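You operate a simulated robot arm through the tools that you are given. There is no shell and no other tool.

The job below is to be done with a simulated robot arm. You get a single attempt, and the scene is never put back.

Task
Change the hole plate in the post holder for the size on the job card.
Fine: shutter closed for the change; old plate into the silver cup; screw tight, shutter open again. Set down upright: grey hole plate, what you pick out. Where these are worked on the way, their far stop is far enough and under half their travel is too little: screw of the post holder.
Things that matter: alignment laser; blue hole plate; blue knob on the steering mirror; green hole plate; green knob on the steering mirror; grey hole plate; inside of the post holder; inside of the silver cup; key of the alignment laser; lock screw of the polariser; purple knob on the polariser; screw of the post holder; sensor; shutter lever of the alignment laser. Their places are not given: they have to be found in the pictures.

The check looks at the end state, three seconds after you hand in, the way a careful person would. Anything else that was tipped, shoved, dropped, spilled or broken makes it a failure.

Robot
A 6-joint arm with a two-finger gripper, fixed in place. Base frame: the origin is on the floor under the middle of its stand, x ahead of it, y to its left, z up; the work surface is at about z = 850. Readings come in mm, degrees, newtons and seconds.
It reaches about 1298 mm from its shoulder. Its first joint turns from -149.0 to 149.0 degrees. Payload 1.57 kg.
The tool frame sits at the grasp point between the pads (the TCP): z along the fingers, y along the line on which they close. The tips reach 21 mm beyond it. The gripper opens to 70 mm; its body begins 50 mm behind the TCP.
Orientation is that of the tool frame in the base frame, as a unit quaternion [x, y, z, w]. With the fingers straight down and closing along the base's y, the tool's x points along the base's -x, its y along +y and its z along -z.

Tools
- The arm moves only by the tool step_arm. Its arguments are lists of equal length, an entry for each row: "translation": the shift along the tool's x, y, z in units of 25 mm (1.0 is 25 mm), a list of three; "rot": the turn, a rotation vector about the tool's x, y, z in units of 5 degrees (1.0 is 5 degrees), a list of three; "hand": the gripper command, from -1 (shut) to 1 (fully open), values between in proportion. In form: {"translation": [[x, y, z], ...], "rot": [[wx, wy, wz], ...], "hand": [hand, ...]}. A call has 1 to 20 rows; each row shifts and turns the commanded pose from where the row before left it, along the tool's axes as they then stand. A call with a number of a shift or a turn outside -1 to 1 is refused whole. A row lasts 0.2 s, in which the tool goes at most 50 mm and 8.6 degrees; a call with a longer step from one row to the next is refused whole, and so is a gripper value outside its range. A pose out of reach is approached as far as the arm can. The call stops where the force on the tool passes 40 N (or 10 N more than at its start, if that is more) or the arm is blocked; 0.2 s more then pass. The fingers move at their own pace (about 103.7 mm/s each) and stop on an object; they squeeze with about 30 N. The grip force told is the motor's: it shows also when the fingers shut on nothing. Time passes only in rows, and 0.2 s behind the last, so rows that do not move let the fingers close. It gives the time, the measured TCP pose, the force on the tool (base axes), the opening and the grip force at its end, in the units of the frame above (readings bear some noise), with the torque about the TCP (base axes, N m) and any sound that the robot's microphone picked up, and new pictures: "pictures" is both (left out), scene, wrist or none.
- Cameras (640 x 400 px; columns grow to the right, rows downward): "scene" is fixed at [400.4, -499.8, 1610.1]; the picture's right is [0.86, -0.51, 0.00], its down [-0.26, -0.43, -0.87] and it looks along [0.44, 0.74, -0.50] (base axes); focal length 310 px, centre (320, 200). "wrist" rides on the gripper at [79, 4, -81] in the tool frame; the picture's right is [-0.05, 1.00, 0.00], its down [-0.67, -0.04, -0.74] and it looks along [-0.74, -0.04, 0.67] (tool axes); focal length 256 px, centre (320, 200).
- slide_trunk(by): slides the trunk up (or, below 0, down) by that many mm; the arm rides with it, the base frame stays. It gives what a move gives, with no picture.
- pixel_to_xyz(camera, pixels): for up to 12 pixels [column, row] of the newest picture of that camera ("zoom" is the newest enlarged one), the place [x, y, z] in the base frame of the surface seen there, good to about 2 mm. It takes no simulated time.
- close_up(camera, box): a new picture of the part [left, top, right, bottom] of that camera's present view, enlarged. It takes no simulated time.
- hand_in(): hands the job in; it is judged then, once.

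Open the gripper and draw the arm clear of the work before you hand the job in, unless the task says otherwise.

The tools are called after "Request:" as name(argument=value, ...) on one line, values as JSON. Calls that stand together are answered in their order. step_arm: Moves the arm, as the interface text tells. Its arguments: {"type":"object","properties":{"translation":{"type":"array","items":{"type":"array","items":{"type":"number"}}},"rot":{"type":"array","items":{"type":"array","items":{"type":"number"}}},"hand":{"type":"array","items":{"type":"number"}},"pictures":{"type":"string","enum":["both","scene","wrist","none"]}},"required":["translation","rot","hand"]} The other tools are called the same way: slide_trunk (by) moves the trunk up or down; pixel_to_xyz (camera, pixels) gives the place of the surface under pixels of a picture; close_up (camera, box) takes an enlarged picture of a part of a camera's view; hand_in () hands the job in.

At the start:

```text
t: 0.0
position: [526.9, 421.5, 1261.6]
tool_rot: [0.0, 1.0, 0.0, 0.0]
ft_force: [0.3, 0.2, 0.3]
wrist_torque: [0.02, 0.0, 0.0]
width: 69.8
grip_force: 0.1
trunk travel left (down, up): [-943.0, 27.0]
```

scene: 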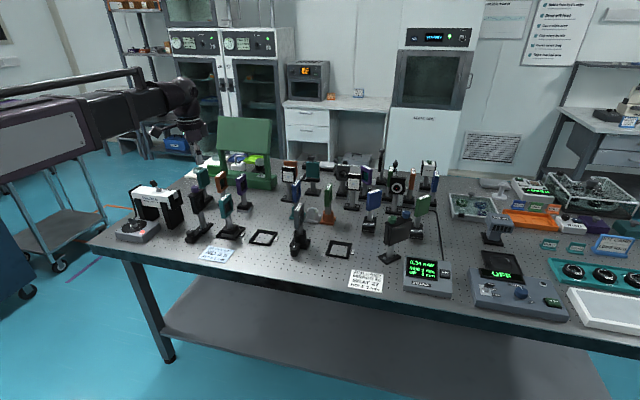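
wrist: 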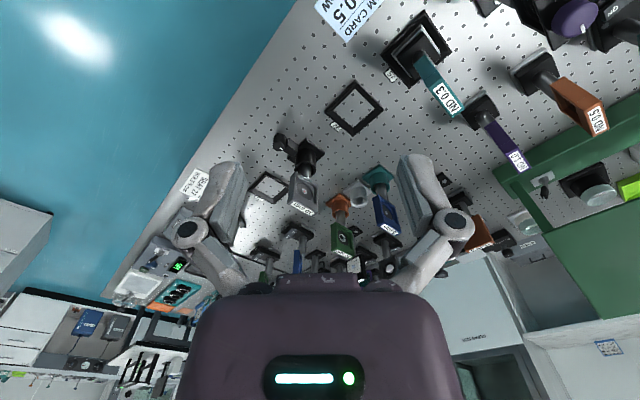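

The first pictures show a crowded optics bench. I will enlarge the scene's parts to find the job card, laser, post holder, plates and cup.

Request:
close_up(camera="scene", box=[90, 140, 290, 265])

Request:
close_up(camera="scene", box=[260, 140, 460, 265])

Request:
close_up(camera="scene", box=[440, 170, 640, 335])

Request:
close_up(camera="scene", box=[330, 220, 480, 314])

```text
3.20 times, centred on (190, 202) of scene
```

zoom: 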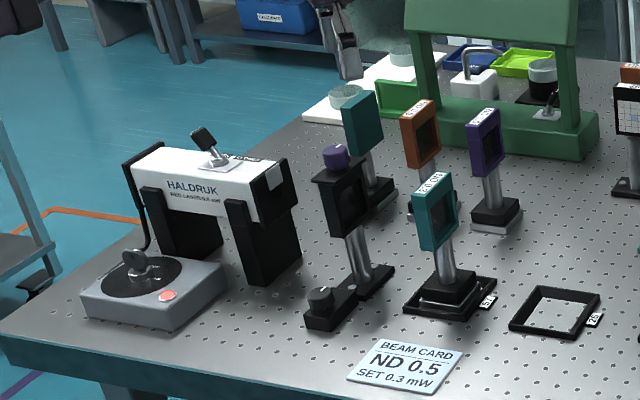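

```text
3.20 times, centred on (360, 202) of scene
```

zoom: 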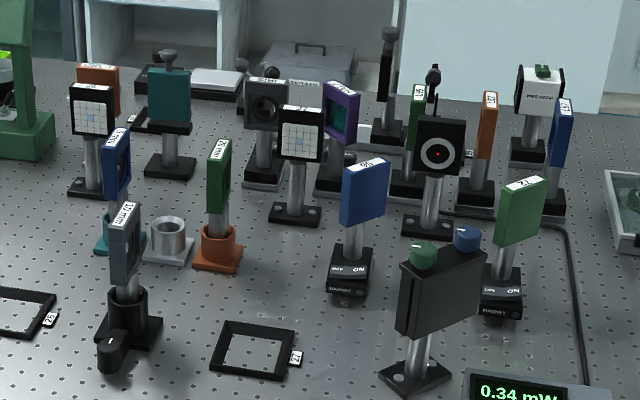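

```text
2.42 times, centred on (540, 252) of scene
```

zoom: 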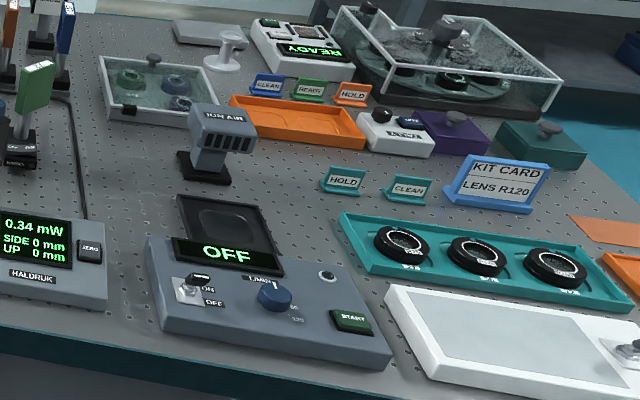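

```text
4.26 times, centred on (405, 267) of scene
```

zoom: 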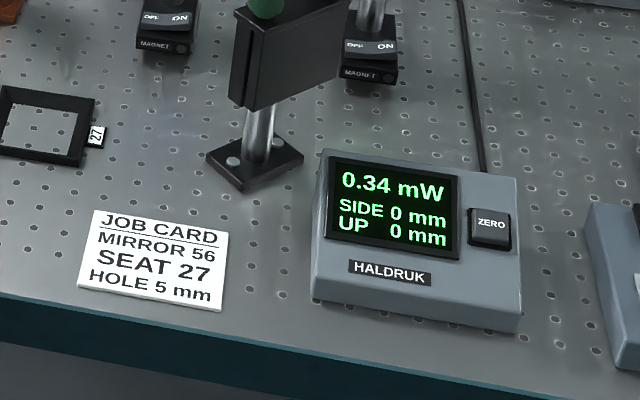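

The job card at (366, 280) reads HOLE 5 mm. I zoom in on the three hole plates around (300-330, 190-250) and on the laser to read labels.

Request:
close_up(camera="scene", box=[280, 175, 344, 215])

Request:
close_up(camera="scene", box=[276, 195, 356, 262])

Request:
close_up(camera="scene", box=[110, 170, 190, 245])

Request:
close_up(camera="wrist", box=[240, 110, 420, 290])

```text
10.00 times, centred on (312, 195) of scene
```

zoom: 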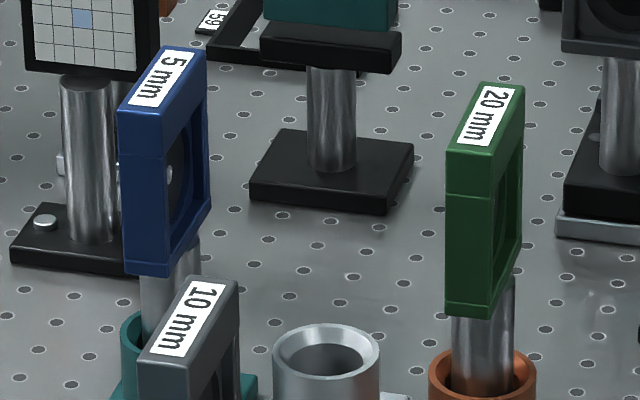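

```text
5.97 times, centred on (316, 228) of scene
```

zoom: 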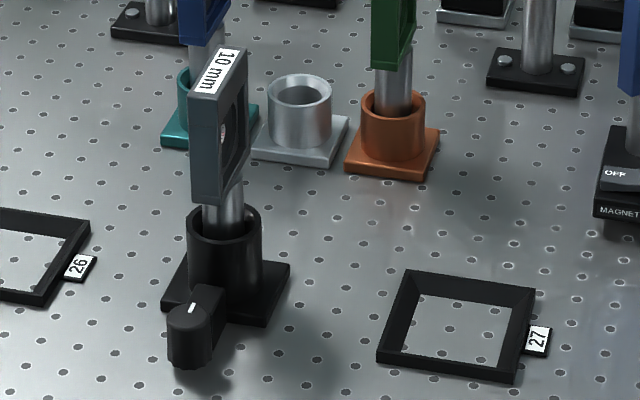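

```text
5.33 times, centred on (150, 208) of scene
```

zoom: 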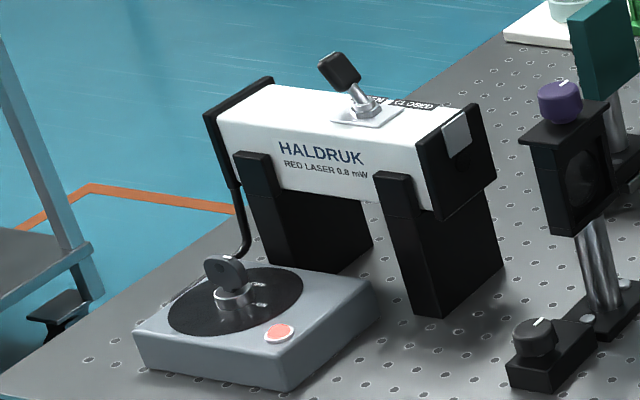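

```text
2.22 times, centred on (330, 200) of wrist
```

zoom: 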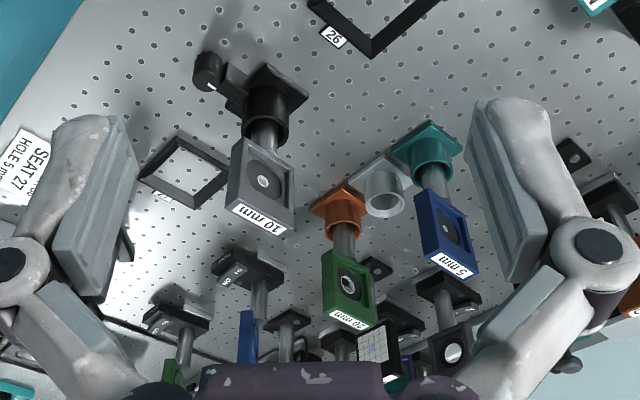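

The blue plate in the teal cup reads 5 mm, the grey one in the black post holder reads 10 mm, and the silver cup is empty. I enlarge the laser's shutter lever to read its legend and measure places.

Request:
close_up(camera="scene", box=[140, 172, 180, 202])

Request:
pixel_to_xyz(camera="scene", pixels=[[154, 184], [158, 190], [140, 190], [176, 195], [300, 207], [303, 240], [295, 249], [298, 243], [316, 212], [288, 190]])

```text
13.33 times, centred on (160, 187) of scene
```

zoom: 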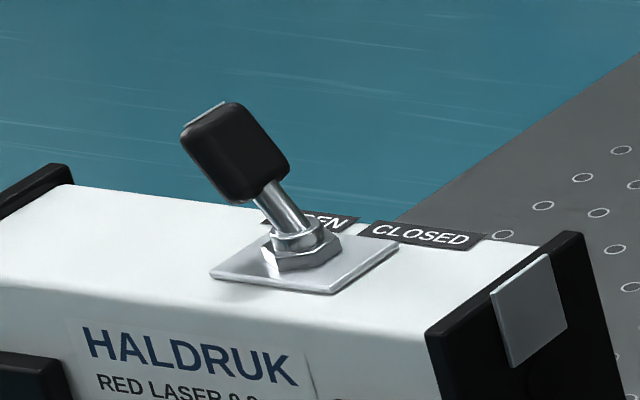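

```text
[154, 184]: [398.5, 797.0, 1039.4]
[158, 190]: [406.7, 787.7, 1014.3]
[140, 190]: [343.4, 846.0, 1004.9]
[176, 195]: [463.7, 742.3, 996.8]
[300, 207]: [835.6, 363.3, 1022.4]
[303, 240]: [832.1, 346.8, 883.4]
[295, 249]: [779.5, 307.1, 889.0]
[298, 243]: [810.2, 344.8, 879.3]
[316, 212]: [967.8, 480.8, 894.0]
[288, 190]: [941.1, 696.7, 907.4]
```

The lever leans to OPEN, so it has to be swung towards CLOSED along the laser's axis. I now measure the lever and plates more precisely from enlarged views.

Request:
pixel_to_xyz(camera="zoom", pixels=[[225, 125], [265, 150], [240, 180], [215, 140], [285, 215], [305, 255], [225, 272], [330, 288], [390, 245], [300, 222], [420, 235], [530, 310]])

Request:
close_up(camera="scene", box=[284, 195, 324, 235])

```text
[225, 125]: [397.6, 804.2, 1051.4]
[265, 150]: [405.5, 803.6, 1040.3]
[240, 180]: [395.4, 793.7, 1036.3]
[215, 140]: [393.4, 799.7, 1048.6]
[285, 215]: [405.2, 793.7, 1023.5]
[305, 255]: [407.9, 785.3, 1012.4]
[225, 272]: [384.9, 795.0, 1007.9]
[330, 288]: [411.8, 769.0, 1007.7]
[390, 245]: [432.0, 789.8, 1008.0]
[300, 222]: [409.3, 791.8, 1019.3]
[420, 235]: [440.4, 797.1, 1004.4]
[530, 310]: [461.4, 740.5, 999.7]
```

```text
10.00 times, centred on (304, 215) of scene
```

zoom: 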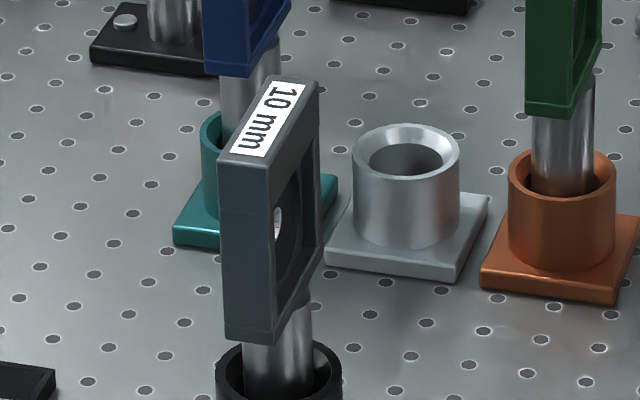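

I measure the grey plate's top corners, the silver cup's rim, and the black holder from this zoom.

Request:
pixel_to_xyz(camera="zoom", pixels=[[222, 157], [274, 80], [314, 85], [266, 165], [228, 325], [265, 335], [360, 150], [455, 150], [405, 128], [405, 180], [278, 330], [300, 290]])

Request:
close_up(camera="scene", box=[284, 222, 324, 262])

```text
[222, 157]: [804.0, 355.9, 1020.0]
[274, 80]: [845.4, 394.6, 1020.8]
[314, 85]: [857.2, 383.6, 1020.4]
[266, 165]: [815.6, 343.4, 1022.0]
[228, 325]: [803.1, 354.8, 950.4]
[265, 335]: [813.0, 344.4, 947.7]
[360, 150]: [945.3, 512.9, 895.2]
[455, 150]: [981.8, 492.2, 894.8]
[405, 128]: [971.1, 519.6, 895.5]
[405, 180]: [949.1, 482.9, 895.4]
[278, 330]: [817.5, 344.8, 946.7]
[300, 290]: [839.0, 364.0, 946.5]
```

```text
10.00 times, centred on (304, 242) of scene
```

zoom: 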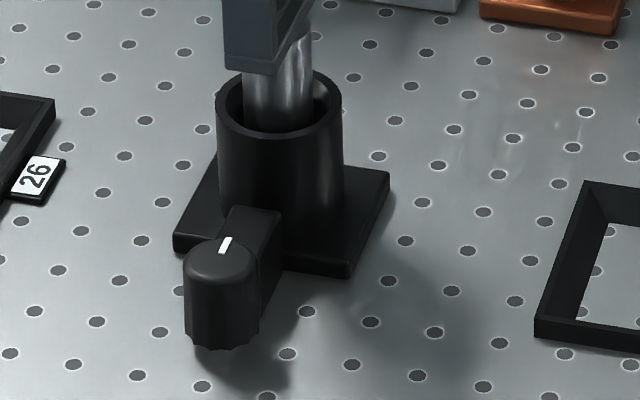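

The post holder's screw knob is at about zoom (222, 290); I enlarge it further to see which way its axis points.

Request:
close_up(camera="scene", box=[299, 240, 315, 260])

Request:
close_up(camera="scene", box=[292, 242, 316, 260])

Request:
pixel_to_xyz(camera="zoom", pixels=[[100, 200], [200, 200], [300, 200], [100, 300], [200, 300], [200, 120], [260, 60], [60, 200], [400, 60], [330, 160]])

```text
16.00 times, centred on (307, 250) of scene
```

zoom: 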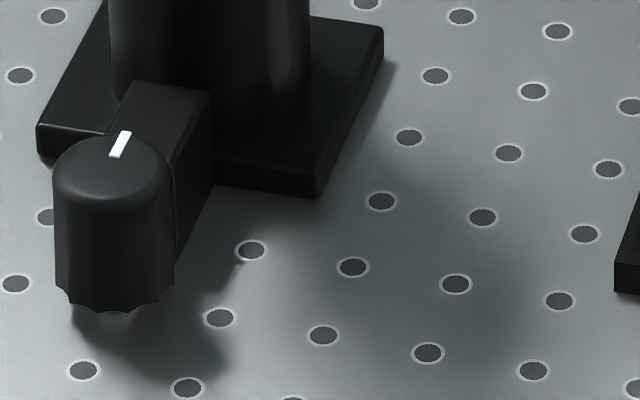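

```text
16.00 times, centred on (304, 251) of scene
```

zoom: 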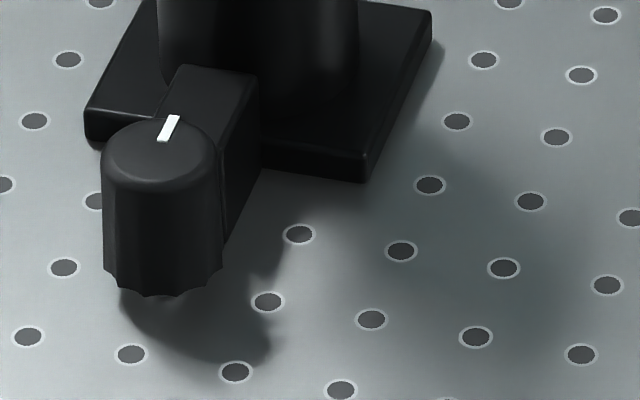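

```text
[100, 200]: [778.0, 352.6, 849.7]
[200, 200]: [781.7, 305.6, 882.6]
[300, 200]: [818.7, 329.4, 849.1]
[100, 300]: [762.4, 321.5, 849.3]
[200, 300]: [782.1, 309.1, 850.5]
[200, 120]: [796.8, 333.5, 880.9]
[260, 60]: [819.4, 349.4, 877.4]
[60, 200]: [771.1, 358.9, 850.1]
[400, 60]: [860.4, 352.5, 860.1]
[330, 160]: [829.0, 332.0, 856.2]
```

The knob seems to be an upright cylinder with a white mark on top, on an arm from the holder. I measure points on its top and side.

Request:
pixel_to_xyz(camera="zoom", pixels=[[160, 155], [168, 130], [115, 150], [205, 150], [160, 178], [160, 128], [160, 220], [160, 280], [110, 240], [215, 240], [220, 85], [235, 180]])

Request:
pixel_to_xyz(camera="wrist", pixels=[[282, 146], [277, 145], [290, 146], [302, 210], [315, 212], [297, 200], [388, 230], [371, 185], [350, 198], [358, 190]])

Request:
close_up(camera="wrist", box=[264, 125, 344, 225])

```text
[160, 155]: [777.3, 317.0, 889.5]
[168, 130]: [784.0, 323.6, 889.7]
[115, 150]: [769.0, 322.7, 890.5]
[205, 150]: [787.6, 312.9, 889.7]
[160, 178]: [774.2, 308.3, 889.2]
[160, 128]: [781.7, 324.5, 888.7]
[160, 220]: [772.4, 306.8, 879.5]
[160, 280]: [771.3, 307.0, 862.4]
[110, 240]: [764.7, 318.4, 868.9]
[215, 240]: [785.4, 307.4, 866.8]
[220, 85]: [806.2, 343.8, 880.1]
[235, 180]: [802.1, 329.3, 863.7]
```

```text
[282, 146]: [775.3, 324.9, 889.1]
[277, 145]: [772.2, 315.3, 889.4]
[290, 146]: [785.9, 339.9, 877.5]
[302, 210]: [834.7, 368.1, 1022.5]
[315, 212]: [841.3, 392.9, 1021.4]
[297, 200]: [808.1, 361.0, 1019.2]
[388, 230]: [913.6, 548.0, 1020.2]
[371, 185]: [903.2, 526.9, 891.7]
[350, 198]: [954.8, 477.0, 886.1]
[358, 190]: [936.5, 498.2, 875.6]
```

```text
4.00 times, centred on (304, 175) of wrist
```

zoom: 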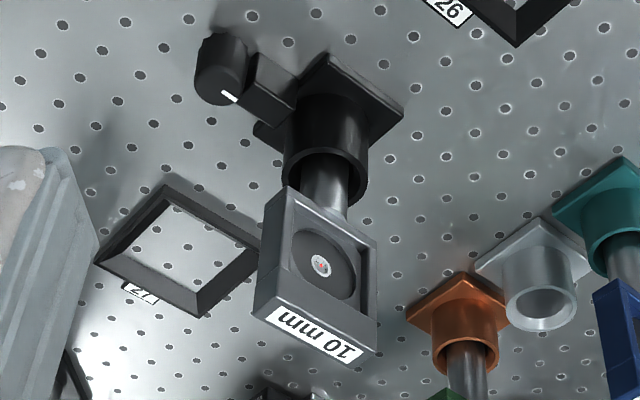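

The screw knob is upright at about (777, 316), top z 889, with its mark towards the holder. I measure other tall obstacles and the blue plate before moving.

Request:
pixel_to_xyz(camera="scene", pixels=[[245, 120], [220, 118], [272, 120], [195, 188], [222, 198], [240, 178], [203, 172], [220, 175], [298, 183], [330, 188], [345, 165], [313, 165]])

Request:
close_up(camera="scene", box=[284, 176, 340, 211])

Request:
close_up(camera="scene", box=[0, 60, 230, 204])

```text
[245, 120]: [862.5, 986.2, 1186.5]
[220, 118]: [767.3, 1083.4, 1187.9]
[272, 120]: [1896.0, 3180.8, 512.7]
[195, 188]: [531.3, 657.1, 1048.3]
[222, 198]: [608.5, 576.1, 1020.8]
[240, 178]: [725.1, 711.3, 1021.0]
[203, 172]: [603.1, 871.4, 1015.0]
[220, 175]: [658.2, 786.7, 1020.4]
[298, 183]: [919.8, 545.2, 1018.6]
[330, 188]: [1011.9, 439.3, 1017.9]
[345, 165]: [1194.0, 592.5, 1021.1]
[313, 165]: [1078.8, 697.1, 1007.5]
```

```text
11.43 times, centred on (312, 194) of scene
```

zoom: 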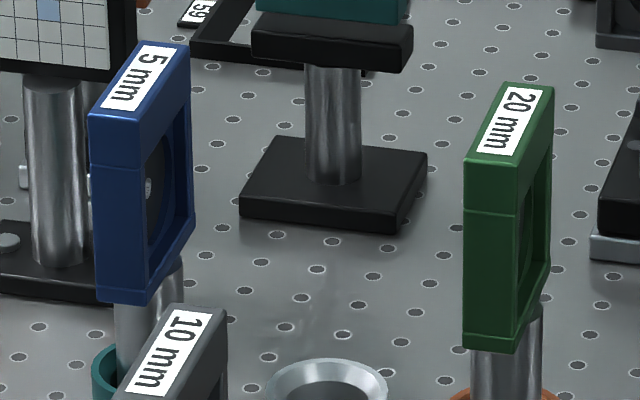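

```text
2.78 times, centred on (115, 132) of scene
```

zoom: 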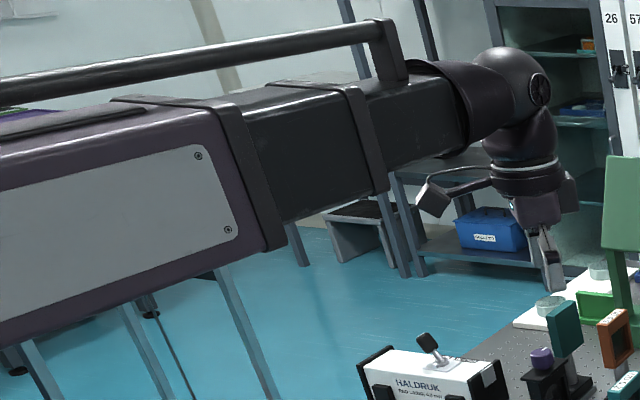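

The arm is a telescoping boom that will pass above everything. I measure the corners of the blue and green plates from a fresh zoom.

Request:
close_up(camera="scene", box=[284, 176, 340, 211])

Request:
pixel_to_xyz(camera="zoom", pixels=[[94, 112], [142, 46], [184, 52], [140, 118], [468, 158], [506, 87], [549, 92], [512, 163], [100, 290], [142, 298], [145, 310], [330, 130]])

```text
11.43 times, centred on (312, 194) of scene
```

zoom: 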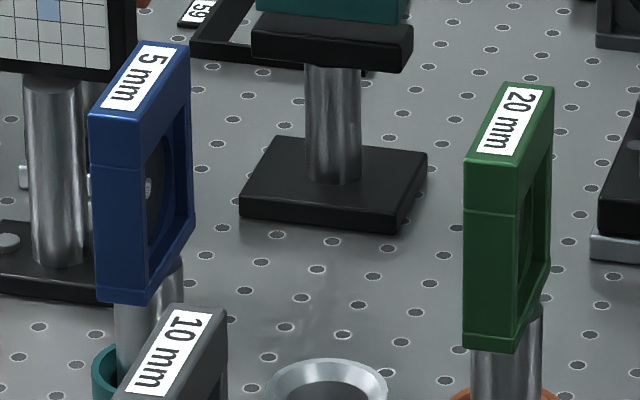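

```text
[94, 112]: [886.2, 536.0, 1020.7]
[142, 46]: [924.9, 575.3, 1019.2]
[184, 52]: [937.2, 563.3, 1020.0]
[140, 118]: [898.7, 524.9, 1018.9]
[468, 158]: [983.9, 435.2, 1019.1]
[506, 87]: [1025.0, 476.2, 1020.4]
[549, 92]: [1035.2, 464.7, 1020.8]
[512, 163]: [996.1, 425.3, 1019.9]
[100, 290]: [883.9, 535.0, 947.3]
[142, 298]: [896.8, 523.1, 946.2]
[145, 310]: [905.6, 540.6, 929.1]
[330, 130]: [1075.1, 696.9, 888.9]
```

I shut the fingers and turn the tool 45° so its closing line lies along the laser axis, at the present height.

Request:
step_arm(translation=[[0, 0, 0], [0, 0, 0], [0, 0, 0], [0, 0, 0], [0, 0, 0], [0, 0, 0], [0, 0, 0], [0, 0, 0], [0, 0, 0], [0, 0, 0]], rot=[[0, 0, -1], [0, 0, -1], [0, 0, -1], [0, 0, -1], [0, 0, -1], [0, 0, -1], [0, 0, -1], [0, 0, -1], [0, 0, -1], [0, 0, 0]], hand=[-1, -1, -1, -1, -1, -1, -1, -1, -1, -1], pictures="both")

```text
t: 2.2
position: [528.0, 421.2, 1261.5]
tool_rot: [-0.384, 0.923, 0.0, -0.001]
ft_force: [-0.9, -0.4, 0.2]
wrist_torque: [0.03, -0.04, 0.02]
width: 0.0
grip_force: 28.9
trunk travel left (down, up): [-943.0, 27.0]
```

scene: 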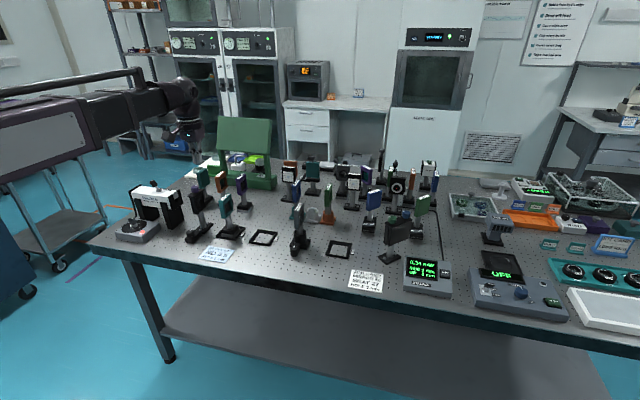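
wrist: 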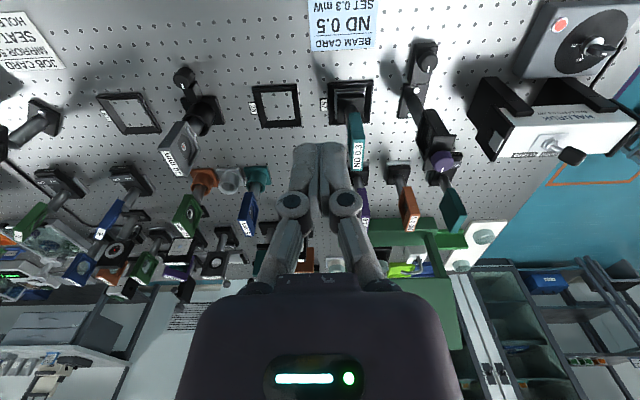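

The turn worked and the view along the row is clear. Now I travel at this height to above the lever's OPEN side.

Request:
step_arm(translation=[[-0.446, 0.977, 0], [-0.446, 0.977, 0], [-0.446, 0.977, 0], [-0.446, 0.977, 0], [-0.446, 0.977, 0], [-0.446, 0.977, 0], [-0.446, 0.977, 0], [-0.446, 0.977, 0], [-0.446, 0.977, 0], [-0.446, 0.977, 0], [-0.446, 0.977, 0], [-0.446, 0.977, 0], [-0.446, 0.977, 0], [-0.446, 0.977, 0], [-0.446, 0.977, 0], [-0.446, 0.977, 0]], rot=[[0, 0, 0], [0, 0, 0], [0, 0, 0], [0, 0, 0], [0, 0, 0], [0, 0, 0], [0, 0, 0], [0, 0, 0], [0, 0, 0], [0, 0, 0], [0, 0, 0], [0, 0, 0], [0, 0, 0], [0, 0, 0], [0, 0, 0], [0, 0, 0]], hand=[-1, -1, -1, -1, -1, -1, -1, -1, -1, -1, -1, -1, -1, -1, -1, -1], pictures="both")

```text
t: 5.6
position: [377.5, 824.6, 1262.0]
tool_rot: [-0.383, 0.924, 0.0, -0.001]
ft_force: [0.4, -0.5, 0.3]
wrist_torque: [-0.01, 0.02, -0.06]
width: 0.0
grip_force: 28.6
trunk travel left (down, up): [-943.0, 27.0]
```

scene: 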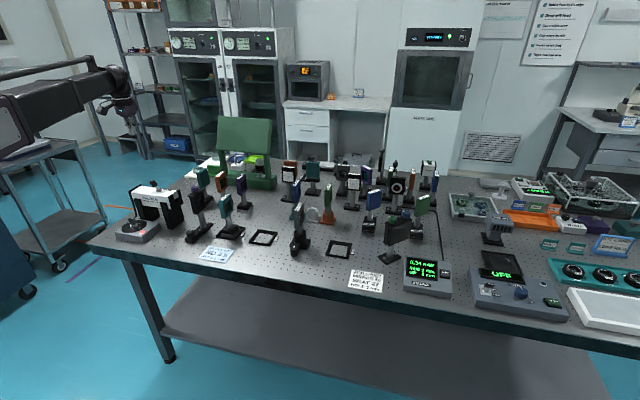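
wrist: 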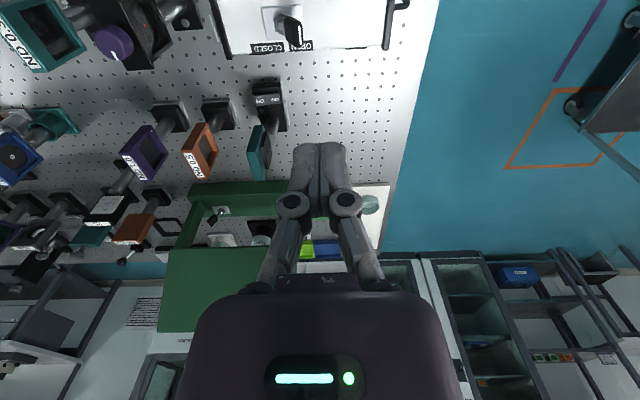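

The lever is visible at wrist (293, 28) with OPEN and CLOSED labels at its foot. I measure it from this second viewpoint.

Request:
close_up(camera="wrist", box=[220, 0, 420, 70])

Request:
pixel_to_xyz(camera="wrist", pixels=[[295, 35], [291, 25], [297, 43], [285, 17], [283, 20], [265, 48], [305, 45], [230, 50], [386, 48], [388, 10], [217, 10]])

```text
3.20 times, centred on (320, 35) of wrist
```

zoom: 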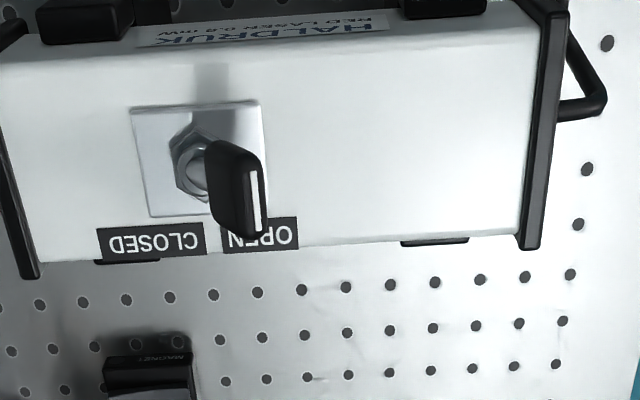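

```text
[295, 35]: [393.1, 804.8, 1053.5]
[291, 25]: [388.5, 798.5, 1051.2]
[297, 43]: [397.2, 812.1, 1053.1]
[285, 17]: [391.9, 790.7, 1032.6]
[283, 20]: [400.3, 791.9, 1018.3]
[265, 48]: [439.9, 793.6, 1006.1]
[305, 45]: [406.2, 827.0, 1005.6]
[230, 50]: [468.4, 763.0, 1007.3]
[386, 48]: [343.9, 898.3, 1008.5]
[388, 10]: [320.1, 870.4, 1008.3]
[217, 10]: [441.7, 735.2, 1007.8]
```

The lever's paddle leans towards OPEN, tip at about (393, 805, 1053), pivot about (408, 789, 1008). I shift 8 mm outward and descend part-way, then look.

Request:
step_arm(translation=[[0.116, 0.32, 0], [0, 0, 1], [0, 0, 1], [0, 0, 1], [0, 0, 1], [0, 0, 1], [0, 0, 1], [0, 0, 0.4], [0, 0, 0]], rot=[[0, 0, 0], [0, 0, 0], [0, 0, 0], [0, 0, 0], [0, 0, 0], [0, 0, 0], [0, 0, 0], [0, 0, 0], [0, 0, 0]], hand=[-1, -1, -1, -1, -1, -1, -1, -1, -1], pictures="both")

```text
t: 7.6
position: [370.5, 827.9, 1262.1]
tool_rot: [-0.382, 0.924, 0.0, -0.001]
ft_force: [0.2, 1.0, 0.4]
wrist_torque: [-0.01, 0.0, -0.01]
width: 0.0
grip_force: 28.0
out of reach, approached as far as the arm can: row 2, 3, 4, 5, 6, 7, 8
trunk travel left (down, up): [-943.0, 27.0]
```

scene: 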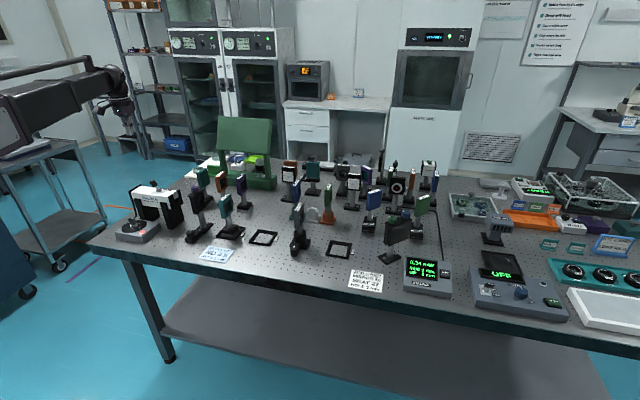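
wrist: 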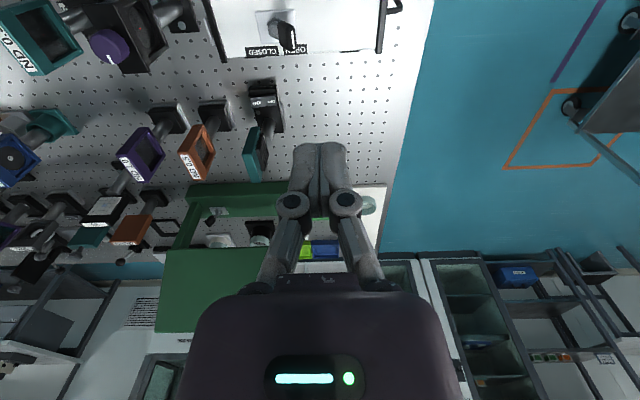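

The arm cannot go down by itself here: rows 2–8 were out of reach and z stayed at 1262, so height has to come from the trunk. I send a still row to see whether the commanded pose was kept or reset.

Request:
step_arm(translation=[[0, 0, 0]], rot=[[0, 0, 0]], hand=[-1], pictures="none")

```text
t: 8.0
position: [370.3, 827.8, 1261.8]
tool_rot: [-0.383, 0.924, 0.0, 0.0]
ft_force: [-0.3, 0.7, 0.3]
wrist_torque: [0.03, 0.0, -0.01]
width: 0.1
grip_force: 29.2
trunk travel left (down, up): [-943.0, 27.0]
```

The command starts again from the actual pose, so nothing is pending. I lower the trunk 100 mm over the free space beside the lever.

Request:
slide_trunk(by=-100)

Request:
step_arm(translation=[[0, 0, 0]], rot=[[0, 0, 0]], hand=[-1], pictures="both")

```text
t: 9.3
position: [371.2, 827.6, 1162.2]
tool_rot: [-0.382, 0.924, 0.0, 0.0]
ft_force: [-0.5, 0.1, -0.2]
wrist_torque: [-0.02, -0.03, -0.01]
width: 0.0
grip_force: 28.5
trunk travel left (down, up): [-843.0, 127.0]
```

```text
t: 9.7
position: [371.5, 829.7, 1162.3]
tool_rot: [-0.383, 0.924, 0.001, 0.0]
ft_force: [-0.7, -0.6, 0.6]
wrist_torque: [-0.01, 0.03, 0.0]
width: 0.0
grip_force: 28.7
trunk travel left (down, up): [-843.0, 127.0]
```

scene: 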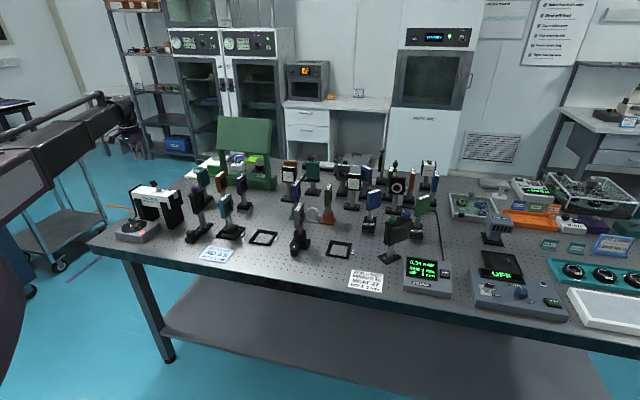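
wrist: 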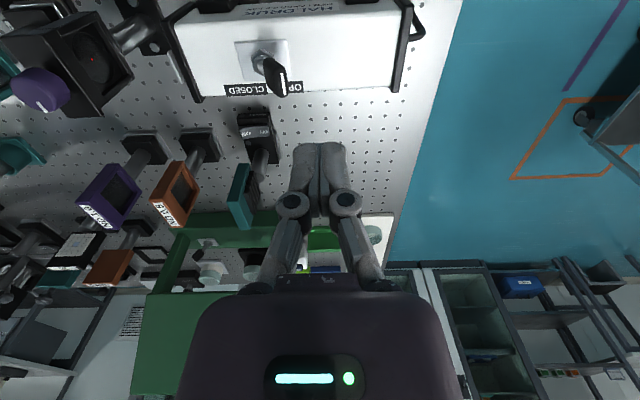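

The trunk lowered the tool straight to z 1162. I check how low the boom's underside is and measure the lever again.

Request:
pixel_to_xyz(camera="scene", pixels=[[100, 136], [75, 155], [40, 190], [10, 215], [100, 112], [130, 120], [136, 150]])

Request:
pixel_to_xyz(camera="wrist", pixels=[[284, 90], [270, 65], [278, 80], [285, 75], [262, 62], [180, 60], [395, 40]])

Request:
close_up(camera="scene", box=[0, 70, 230, 270])

```text
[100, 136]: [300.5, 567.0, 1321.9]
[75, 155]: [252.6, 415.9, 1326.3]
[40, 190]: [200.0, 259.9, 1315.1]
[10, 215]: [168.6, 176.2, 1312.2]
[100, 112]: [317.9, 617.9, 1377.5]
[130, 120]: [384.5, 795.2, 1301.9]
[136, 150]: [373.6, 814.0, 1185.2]
```

```text
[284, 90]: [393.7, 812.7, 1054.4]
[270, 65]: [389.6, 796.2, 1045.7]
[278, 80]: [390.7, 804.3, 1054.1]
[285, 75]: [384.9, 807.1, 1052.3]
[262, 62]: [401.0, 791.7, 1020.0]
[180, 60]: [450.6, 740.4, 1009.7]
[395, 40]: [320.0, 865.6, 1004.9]
```

```text
2.00 times, centred on (115, 170) of scene
```

zoom: 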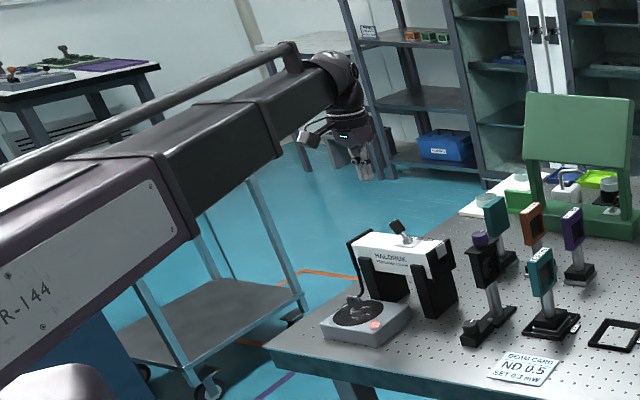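

The boom's underside stays about 155 mm above the TCP, so it clears everything. I lower the last 112 mm so the tips sit at about z 1029 beside the paddle.

Request:
slide_trunk(by=-112)

Request:
step_arm(translation=[[0, 0, 0]], rot=[[0, 0, 0]], hand=[-1], pictures="both")

Request:
close_up(camera="scene", box=[120, 140, 200, 210])

```text
t: 11.2
position: [370.8, 828.5, 1050.4]
tool_rot: [-0.382, 0.924, 0.0, 0.0]
ft_force: [-0.4, 0.9, -0.5]
wrist_torque: [0.01, 0.02, -0.01]
width: 0.0
grip_force: 28.6
trunk travel left (down, up): [-731.0, 239.0]
```

```text
t: 11.6
position: [370.3, 827.9, 1050.2]
tool_rot: [-0.382, 0.924, -0.001, 0.0]
ft_force: [-0.2, -0.6, 0.1]
wrist_torque: [-0.02, 0.01, 0.02]
width: 0.1
grip_force: 28.3
trunk travel left (down, up): [-731.0, 239.0]
```

scene: 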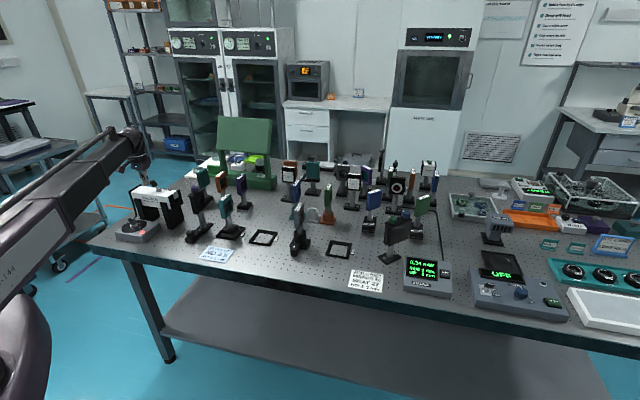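
wrist: 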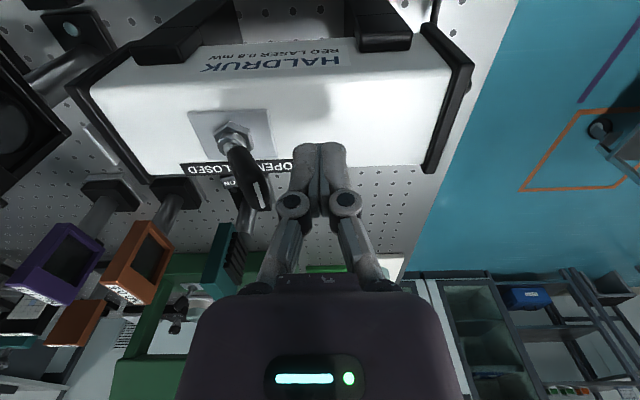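

```text
5.71 times, centred on (160, 175) of scene
```

zoom: 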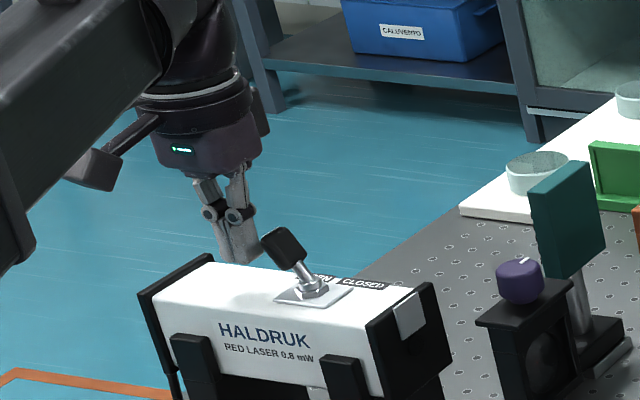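

The closed fingers stand on the OPEN side of the paddle (wrist: paddle (250,180), fingers at columns 290–348). I push along −y of the tool 30 mm in small rows and look.

Request:
step_arm(translation=[[0, -0.2, 0], [0, -0.2, 0], [0, -0.2, 0], [0, -0.2, 0], [0, -0.2, 0], [0, -0.2, 0]], rot=[[0, 0, 0], [0, 0, 0], [0, 0, 0], [0, 0, 0], [0, 0, 0], [0, 0, 0]], hand=[-1, -1, -1, -1, -1, -1], pictures="both")

Request:
close_up(camera="scene", box=[130, 155, 190, 205])

```text
t: 13.0
position: [391.1, 806.8, 1048.9]
tool_rot: [-0.382, 0.924, 0.0, 0.0]
ft_force: [-0.4, -0.1, 0.1]
wrist_torque: [-0.02, -0.02, 0.0]
width: 0.0
grip_force: 28.3
trunk travel left (down, up): [-731.0, 239.0]
```

scene: 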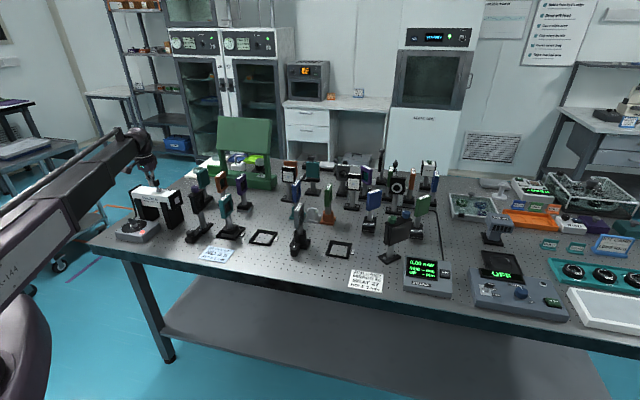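
wrist: 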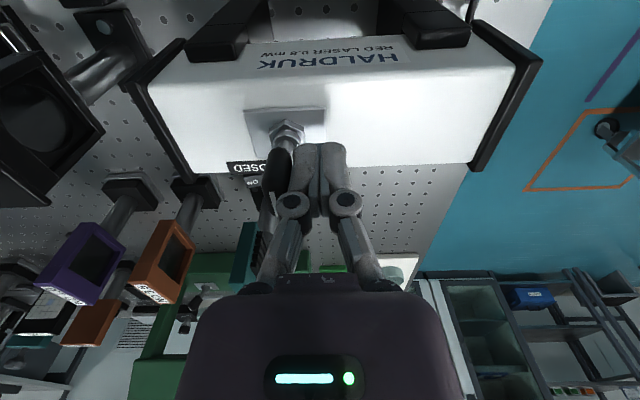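

```text
8.00 times, centred on (160, 180) of scene
```

zoom: 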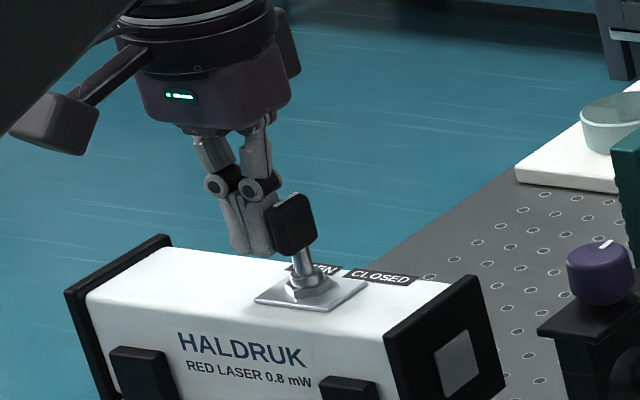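

The lever is swinging with hardly any force; the meter already dropped to 0.00. I push a further 12 mm.

Request:
step_arm(translation=[[0, -0.16, 0], [0, -0.16, 0], [0, -0.16, 0]], rot=[[0, 0, 0], [0, 0, 0], [0, 0, 0]], hand=[-1, -1, -1], pictures="both")

Request:
close_up(camera="scene", box=[130, 155, 190, 205])

```text
t: 13.8
position: [398.2, 799.5, 1049.8]
tool_rot: [-0.383, 0.924, 0.001, -0.001]
ft_force: [-4.8, 6.9, 2.7]
wrist_torque: [0.11, 0.04, 0.03]
width: 0.0
grip_force: 29.0
trunk travel left (down, up): [-731.0, 239.0]
```

scene: 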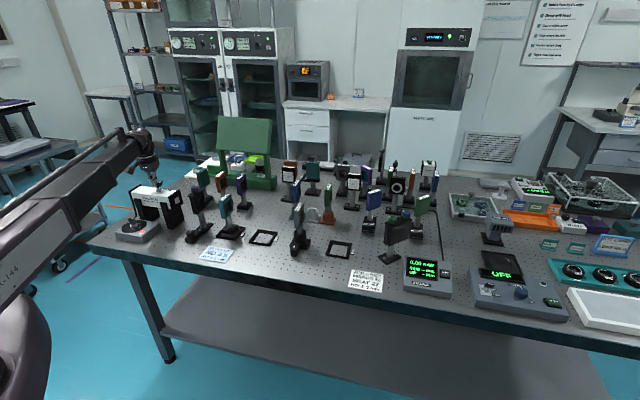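
wrist: 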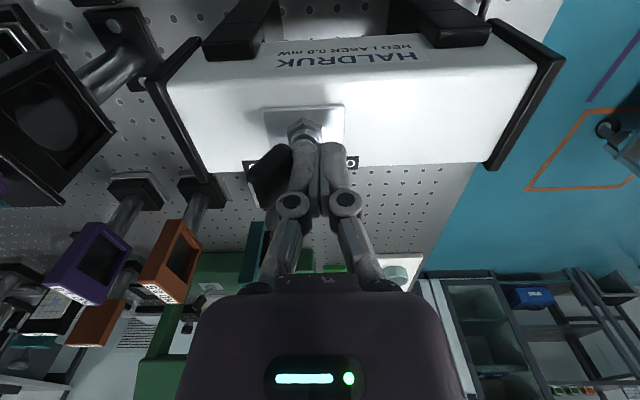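

```text
8.00 times, centred on (160, 180) of scene
```

zoom: 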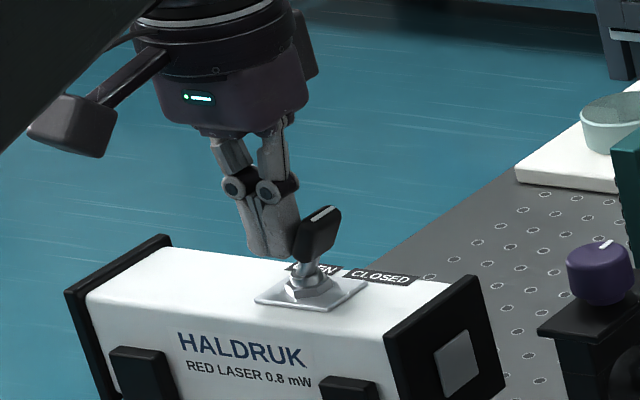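

The lever now leans to CLOSED with about 9 N on the tool. I measure whether it is at its stop and whether the laser has stayed put.

Request:
close_up(camera="wrist", box=[220, 90, 380, 220])

Request:
pixel_to_xyz(camera="wrist", pixels=[[265, 165], [258, 175], [270, 185], [275, 155], [205, 165], [490, 162], [510, 30], [155, 80]])

Request:
pixel_to_xyz(camera="scene", pixels=[[140, 190], [176, 195], [160, 182], [161, 184], [159, 186]])

```text
3.08 times, centred on (300, 155) of wrist
```

zoom: 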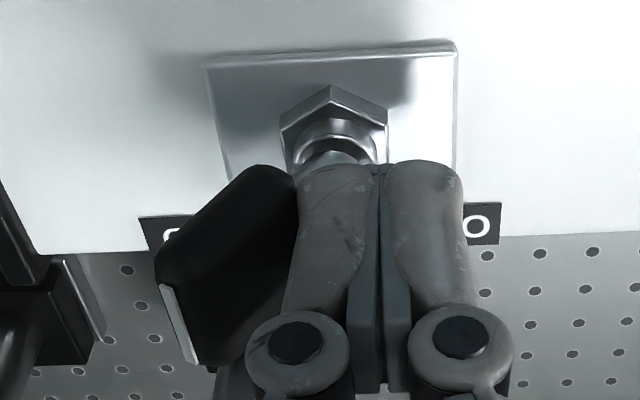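

```text
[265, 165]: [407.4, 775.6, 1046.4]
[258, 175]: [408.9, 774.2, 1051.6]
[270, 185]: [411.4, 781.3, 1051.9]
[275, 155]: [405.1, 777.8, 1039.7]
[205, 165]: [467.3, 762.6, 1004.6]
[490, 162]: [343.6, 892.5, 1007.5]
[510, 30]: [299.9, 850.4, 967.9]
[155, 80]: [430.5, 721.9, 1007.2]
```

```text
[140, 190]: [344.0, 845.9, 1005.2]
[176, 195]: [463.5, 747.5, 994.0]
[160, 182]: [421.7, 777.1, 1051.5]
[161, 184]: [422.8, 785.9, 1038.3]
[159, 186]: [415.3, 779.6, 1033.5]
```

The tip is now at about (422, 777, 1052), the mirror image of its OPEN position, so it is at the CLOSED stop, and the laser did not move. I back off and check it stays.

Request:
step_arm(translation=[[0, 0.4, 0], [0, 0.6, 0], [0, 0.6, 0]], rot=[[0, 0, 0], [0, 0, 0], [0, 0, 0]], hand=[-1, -1, -1], pictures="both")

Request:
close_up(camera="scene", box=[130, 155, 190, 205])

Request:
close_up(camera="scene", box=[390, 240, 470, 300])

```text
t: 14.6
position: [369.9, 826.2, 1049.1]
tool_rot: [-0.383, 0.924, 0.0, 0.0]
ft_force: [-1.4, -0.1, 0.5]
wrist_torque: [-0.02, -0.01, -0.01]
width: 0.0
grip_force: 29.1
trunk travel left (down, up): [-731.0, 239.0]
```

scene: 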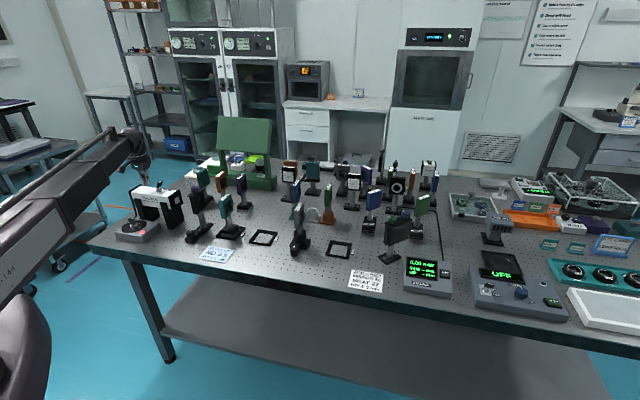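
wrist: 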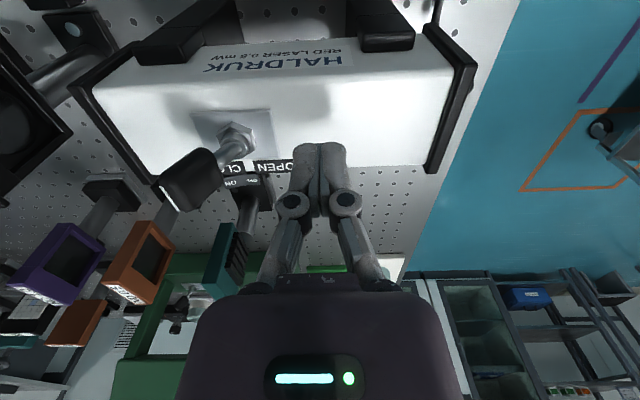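

```text
8.00 times, centred on (160, 180) of scene
```

zoom: 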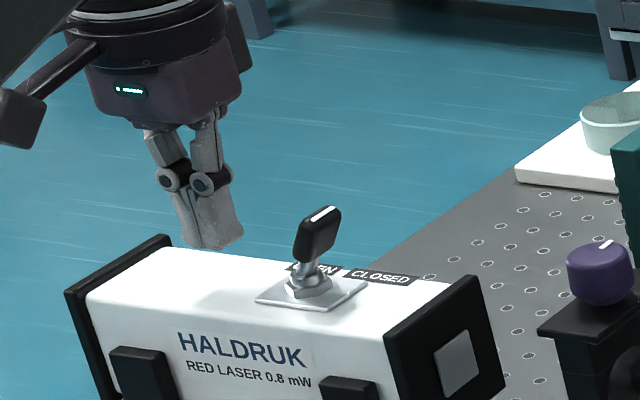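

```text
6.67 times, centred on (430, 270) of scene
```

zoom: 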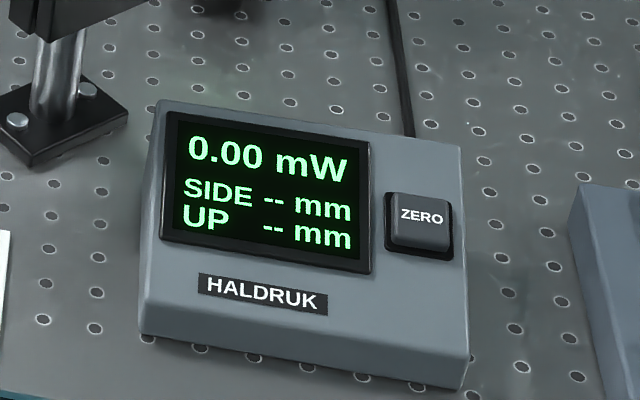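

The shutter reads CLOSED and the meter 0.00 mW. I raise the trunk and travel towards the screw knob at safe height.

Request:
slide_trunk(by=150)

Request:
step_arm(translation=[[0.104, -0.926, 0], [0.104, -0.926, 0], [0.104, -0.926, 0], [0.104, -0.926, 0], [0.104, -0.926, 0], [0.104, -0.926, 0], [0.104, -0.926, 0], [0.104, -0.926, 0], [0.104, -0.926, 0], [0.104, -0.926, 0], [0.104, -0.926, 0], [0.104, -0.926, 0], [0.104, -0.926, 0], [0.104, -0.926, 0]], rot=[[0, 0, 0], [0, 0, 0], [0, 0, 0], [0, 0, 0], [0, 0, 0], [0, 0, 0], [0, 0, 0], [0, 0, 0], [0, 0, 0], [0, 0, 0], [0, 0, 0], [0, 0, 0], [0, 0, 0], [0, 0, 0]], hand=[-1, -1, -1, -1, -1, -1, -1, -1, -1, -1, -1, -1, -1, -1], pictures="none")

Request:
step_arm(translation=[[0.104, -0.926, 0], [0.104, -0.926, 0], [0.104, -0.926, 0], [0.104, -0.926, 0], [0.104, -0.926, 0], [0.104, -0.926, 0], [0.104, -0.926, 0], [0.104, -0.926, 0], [0.104, -0.926, 0], [0.104, -0.926, 0], [0.104, -0.926, 0], [0.104, -0.926, 0], [0.104, -0.926, 0], [0.104, -0.926, 0]], rot=[[0, 0, 0], [0, 0, 0], [0, 0, 0], [0, 0, 0], [0, 0, 0], [0, 0, 0], [0, 0, 0], [0, 0, 0], [0, 0, 0], [0, 0, 0], [0, 0, 0], [0, 0, 0], [0, 0, 0], [0, 0, 0]], hand=[-1, -1, -1, -1, -1, -1, -1, -1, -1, -1, -1, -1, -1, -1], pictures="both")

```text
t: 16.3
position: [371.0, 825.9, 1200.4]
tool_rot: [-0.383, 0.924, 0.0, 0.0]
ft_force: [0.9, 0.7, -0.1]
wrist_torque: [0.06, -0.01, -0.02]
width: 0.0
grip_force: 28.9
trunk travel left (down, up): [-881.0, 89.0]
```

```text
t: 19.3
position: [575.6, 569.9, 1200.5]
tool_rot: [-0.383, 0.924, 0.0, -0.001]
ft_force: [-0.5, 0.0, 0.2]
wrist_torque: [0.02, -0.02, 0.01]
width: 0.0
grip_force: 28.8
trunk travel left (down, up): [-881.0, 89.0]
```

```text
t: 22.3
position: [781.2, 315.2, 1199.2]
tool_rot: [-0.382, 0.924, 0.0, 0.0]
ft_force: [0.4, 0.1, 0.1]
wrist_torque: [0.04, -0.02, 0.01]
width: 0.1
grip_force: 28.4
trunk travel left (down, up): [-881.0, 89.0]
```

scene: 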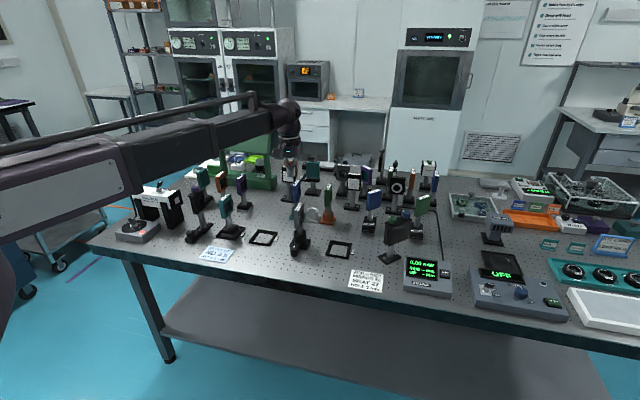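
wrist: 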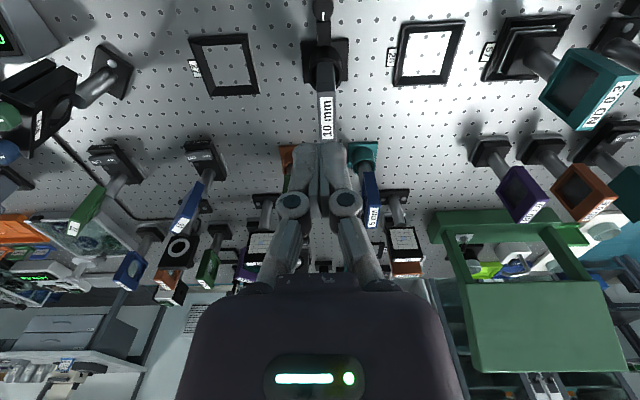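

I'm above the holder; the knob is at wrist (322, 12) and the grey plate at (326, 118). I zoom to fix the knob's centre and plate line.

Request:
close_up(camera="wrist", box=[270, 0, 380, 145])

Request:
pixel_to_xyz(camera="wrist", pixels=[[322, 8], [315, 15], [330, 15], [322, 20], [319, 100], [333, 100], [320, 138], [333, 138], [326, 75], [320, 22], [322, 4]])

```text
2.76 times, centred on (325, 72) of wrist
```

zoom: 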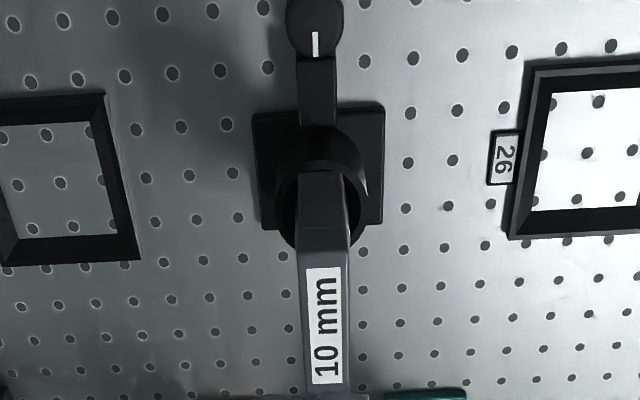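

```text
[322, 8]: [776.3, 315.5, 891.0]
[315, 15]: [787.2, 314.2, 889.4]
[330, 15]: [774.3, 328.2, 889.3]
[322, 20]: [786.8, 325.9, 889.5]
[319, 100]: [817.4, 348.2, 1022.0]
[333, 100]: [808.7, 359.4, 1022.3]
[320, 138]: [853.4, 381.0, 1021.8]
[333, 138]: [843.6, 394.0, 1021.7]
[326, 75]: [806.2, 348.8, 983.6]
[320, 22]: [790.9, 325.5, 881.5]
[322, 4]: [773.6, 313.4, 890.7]
```

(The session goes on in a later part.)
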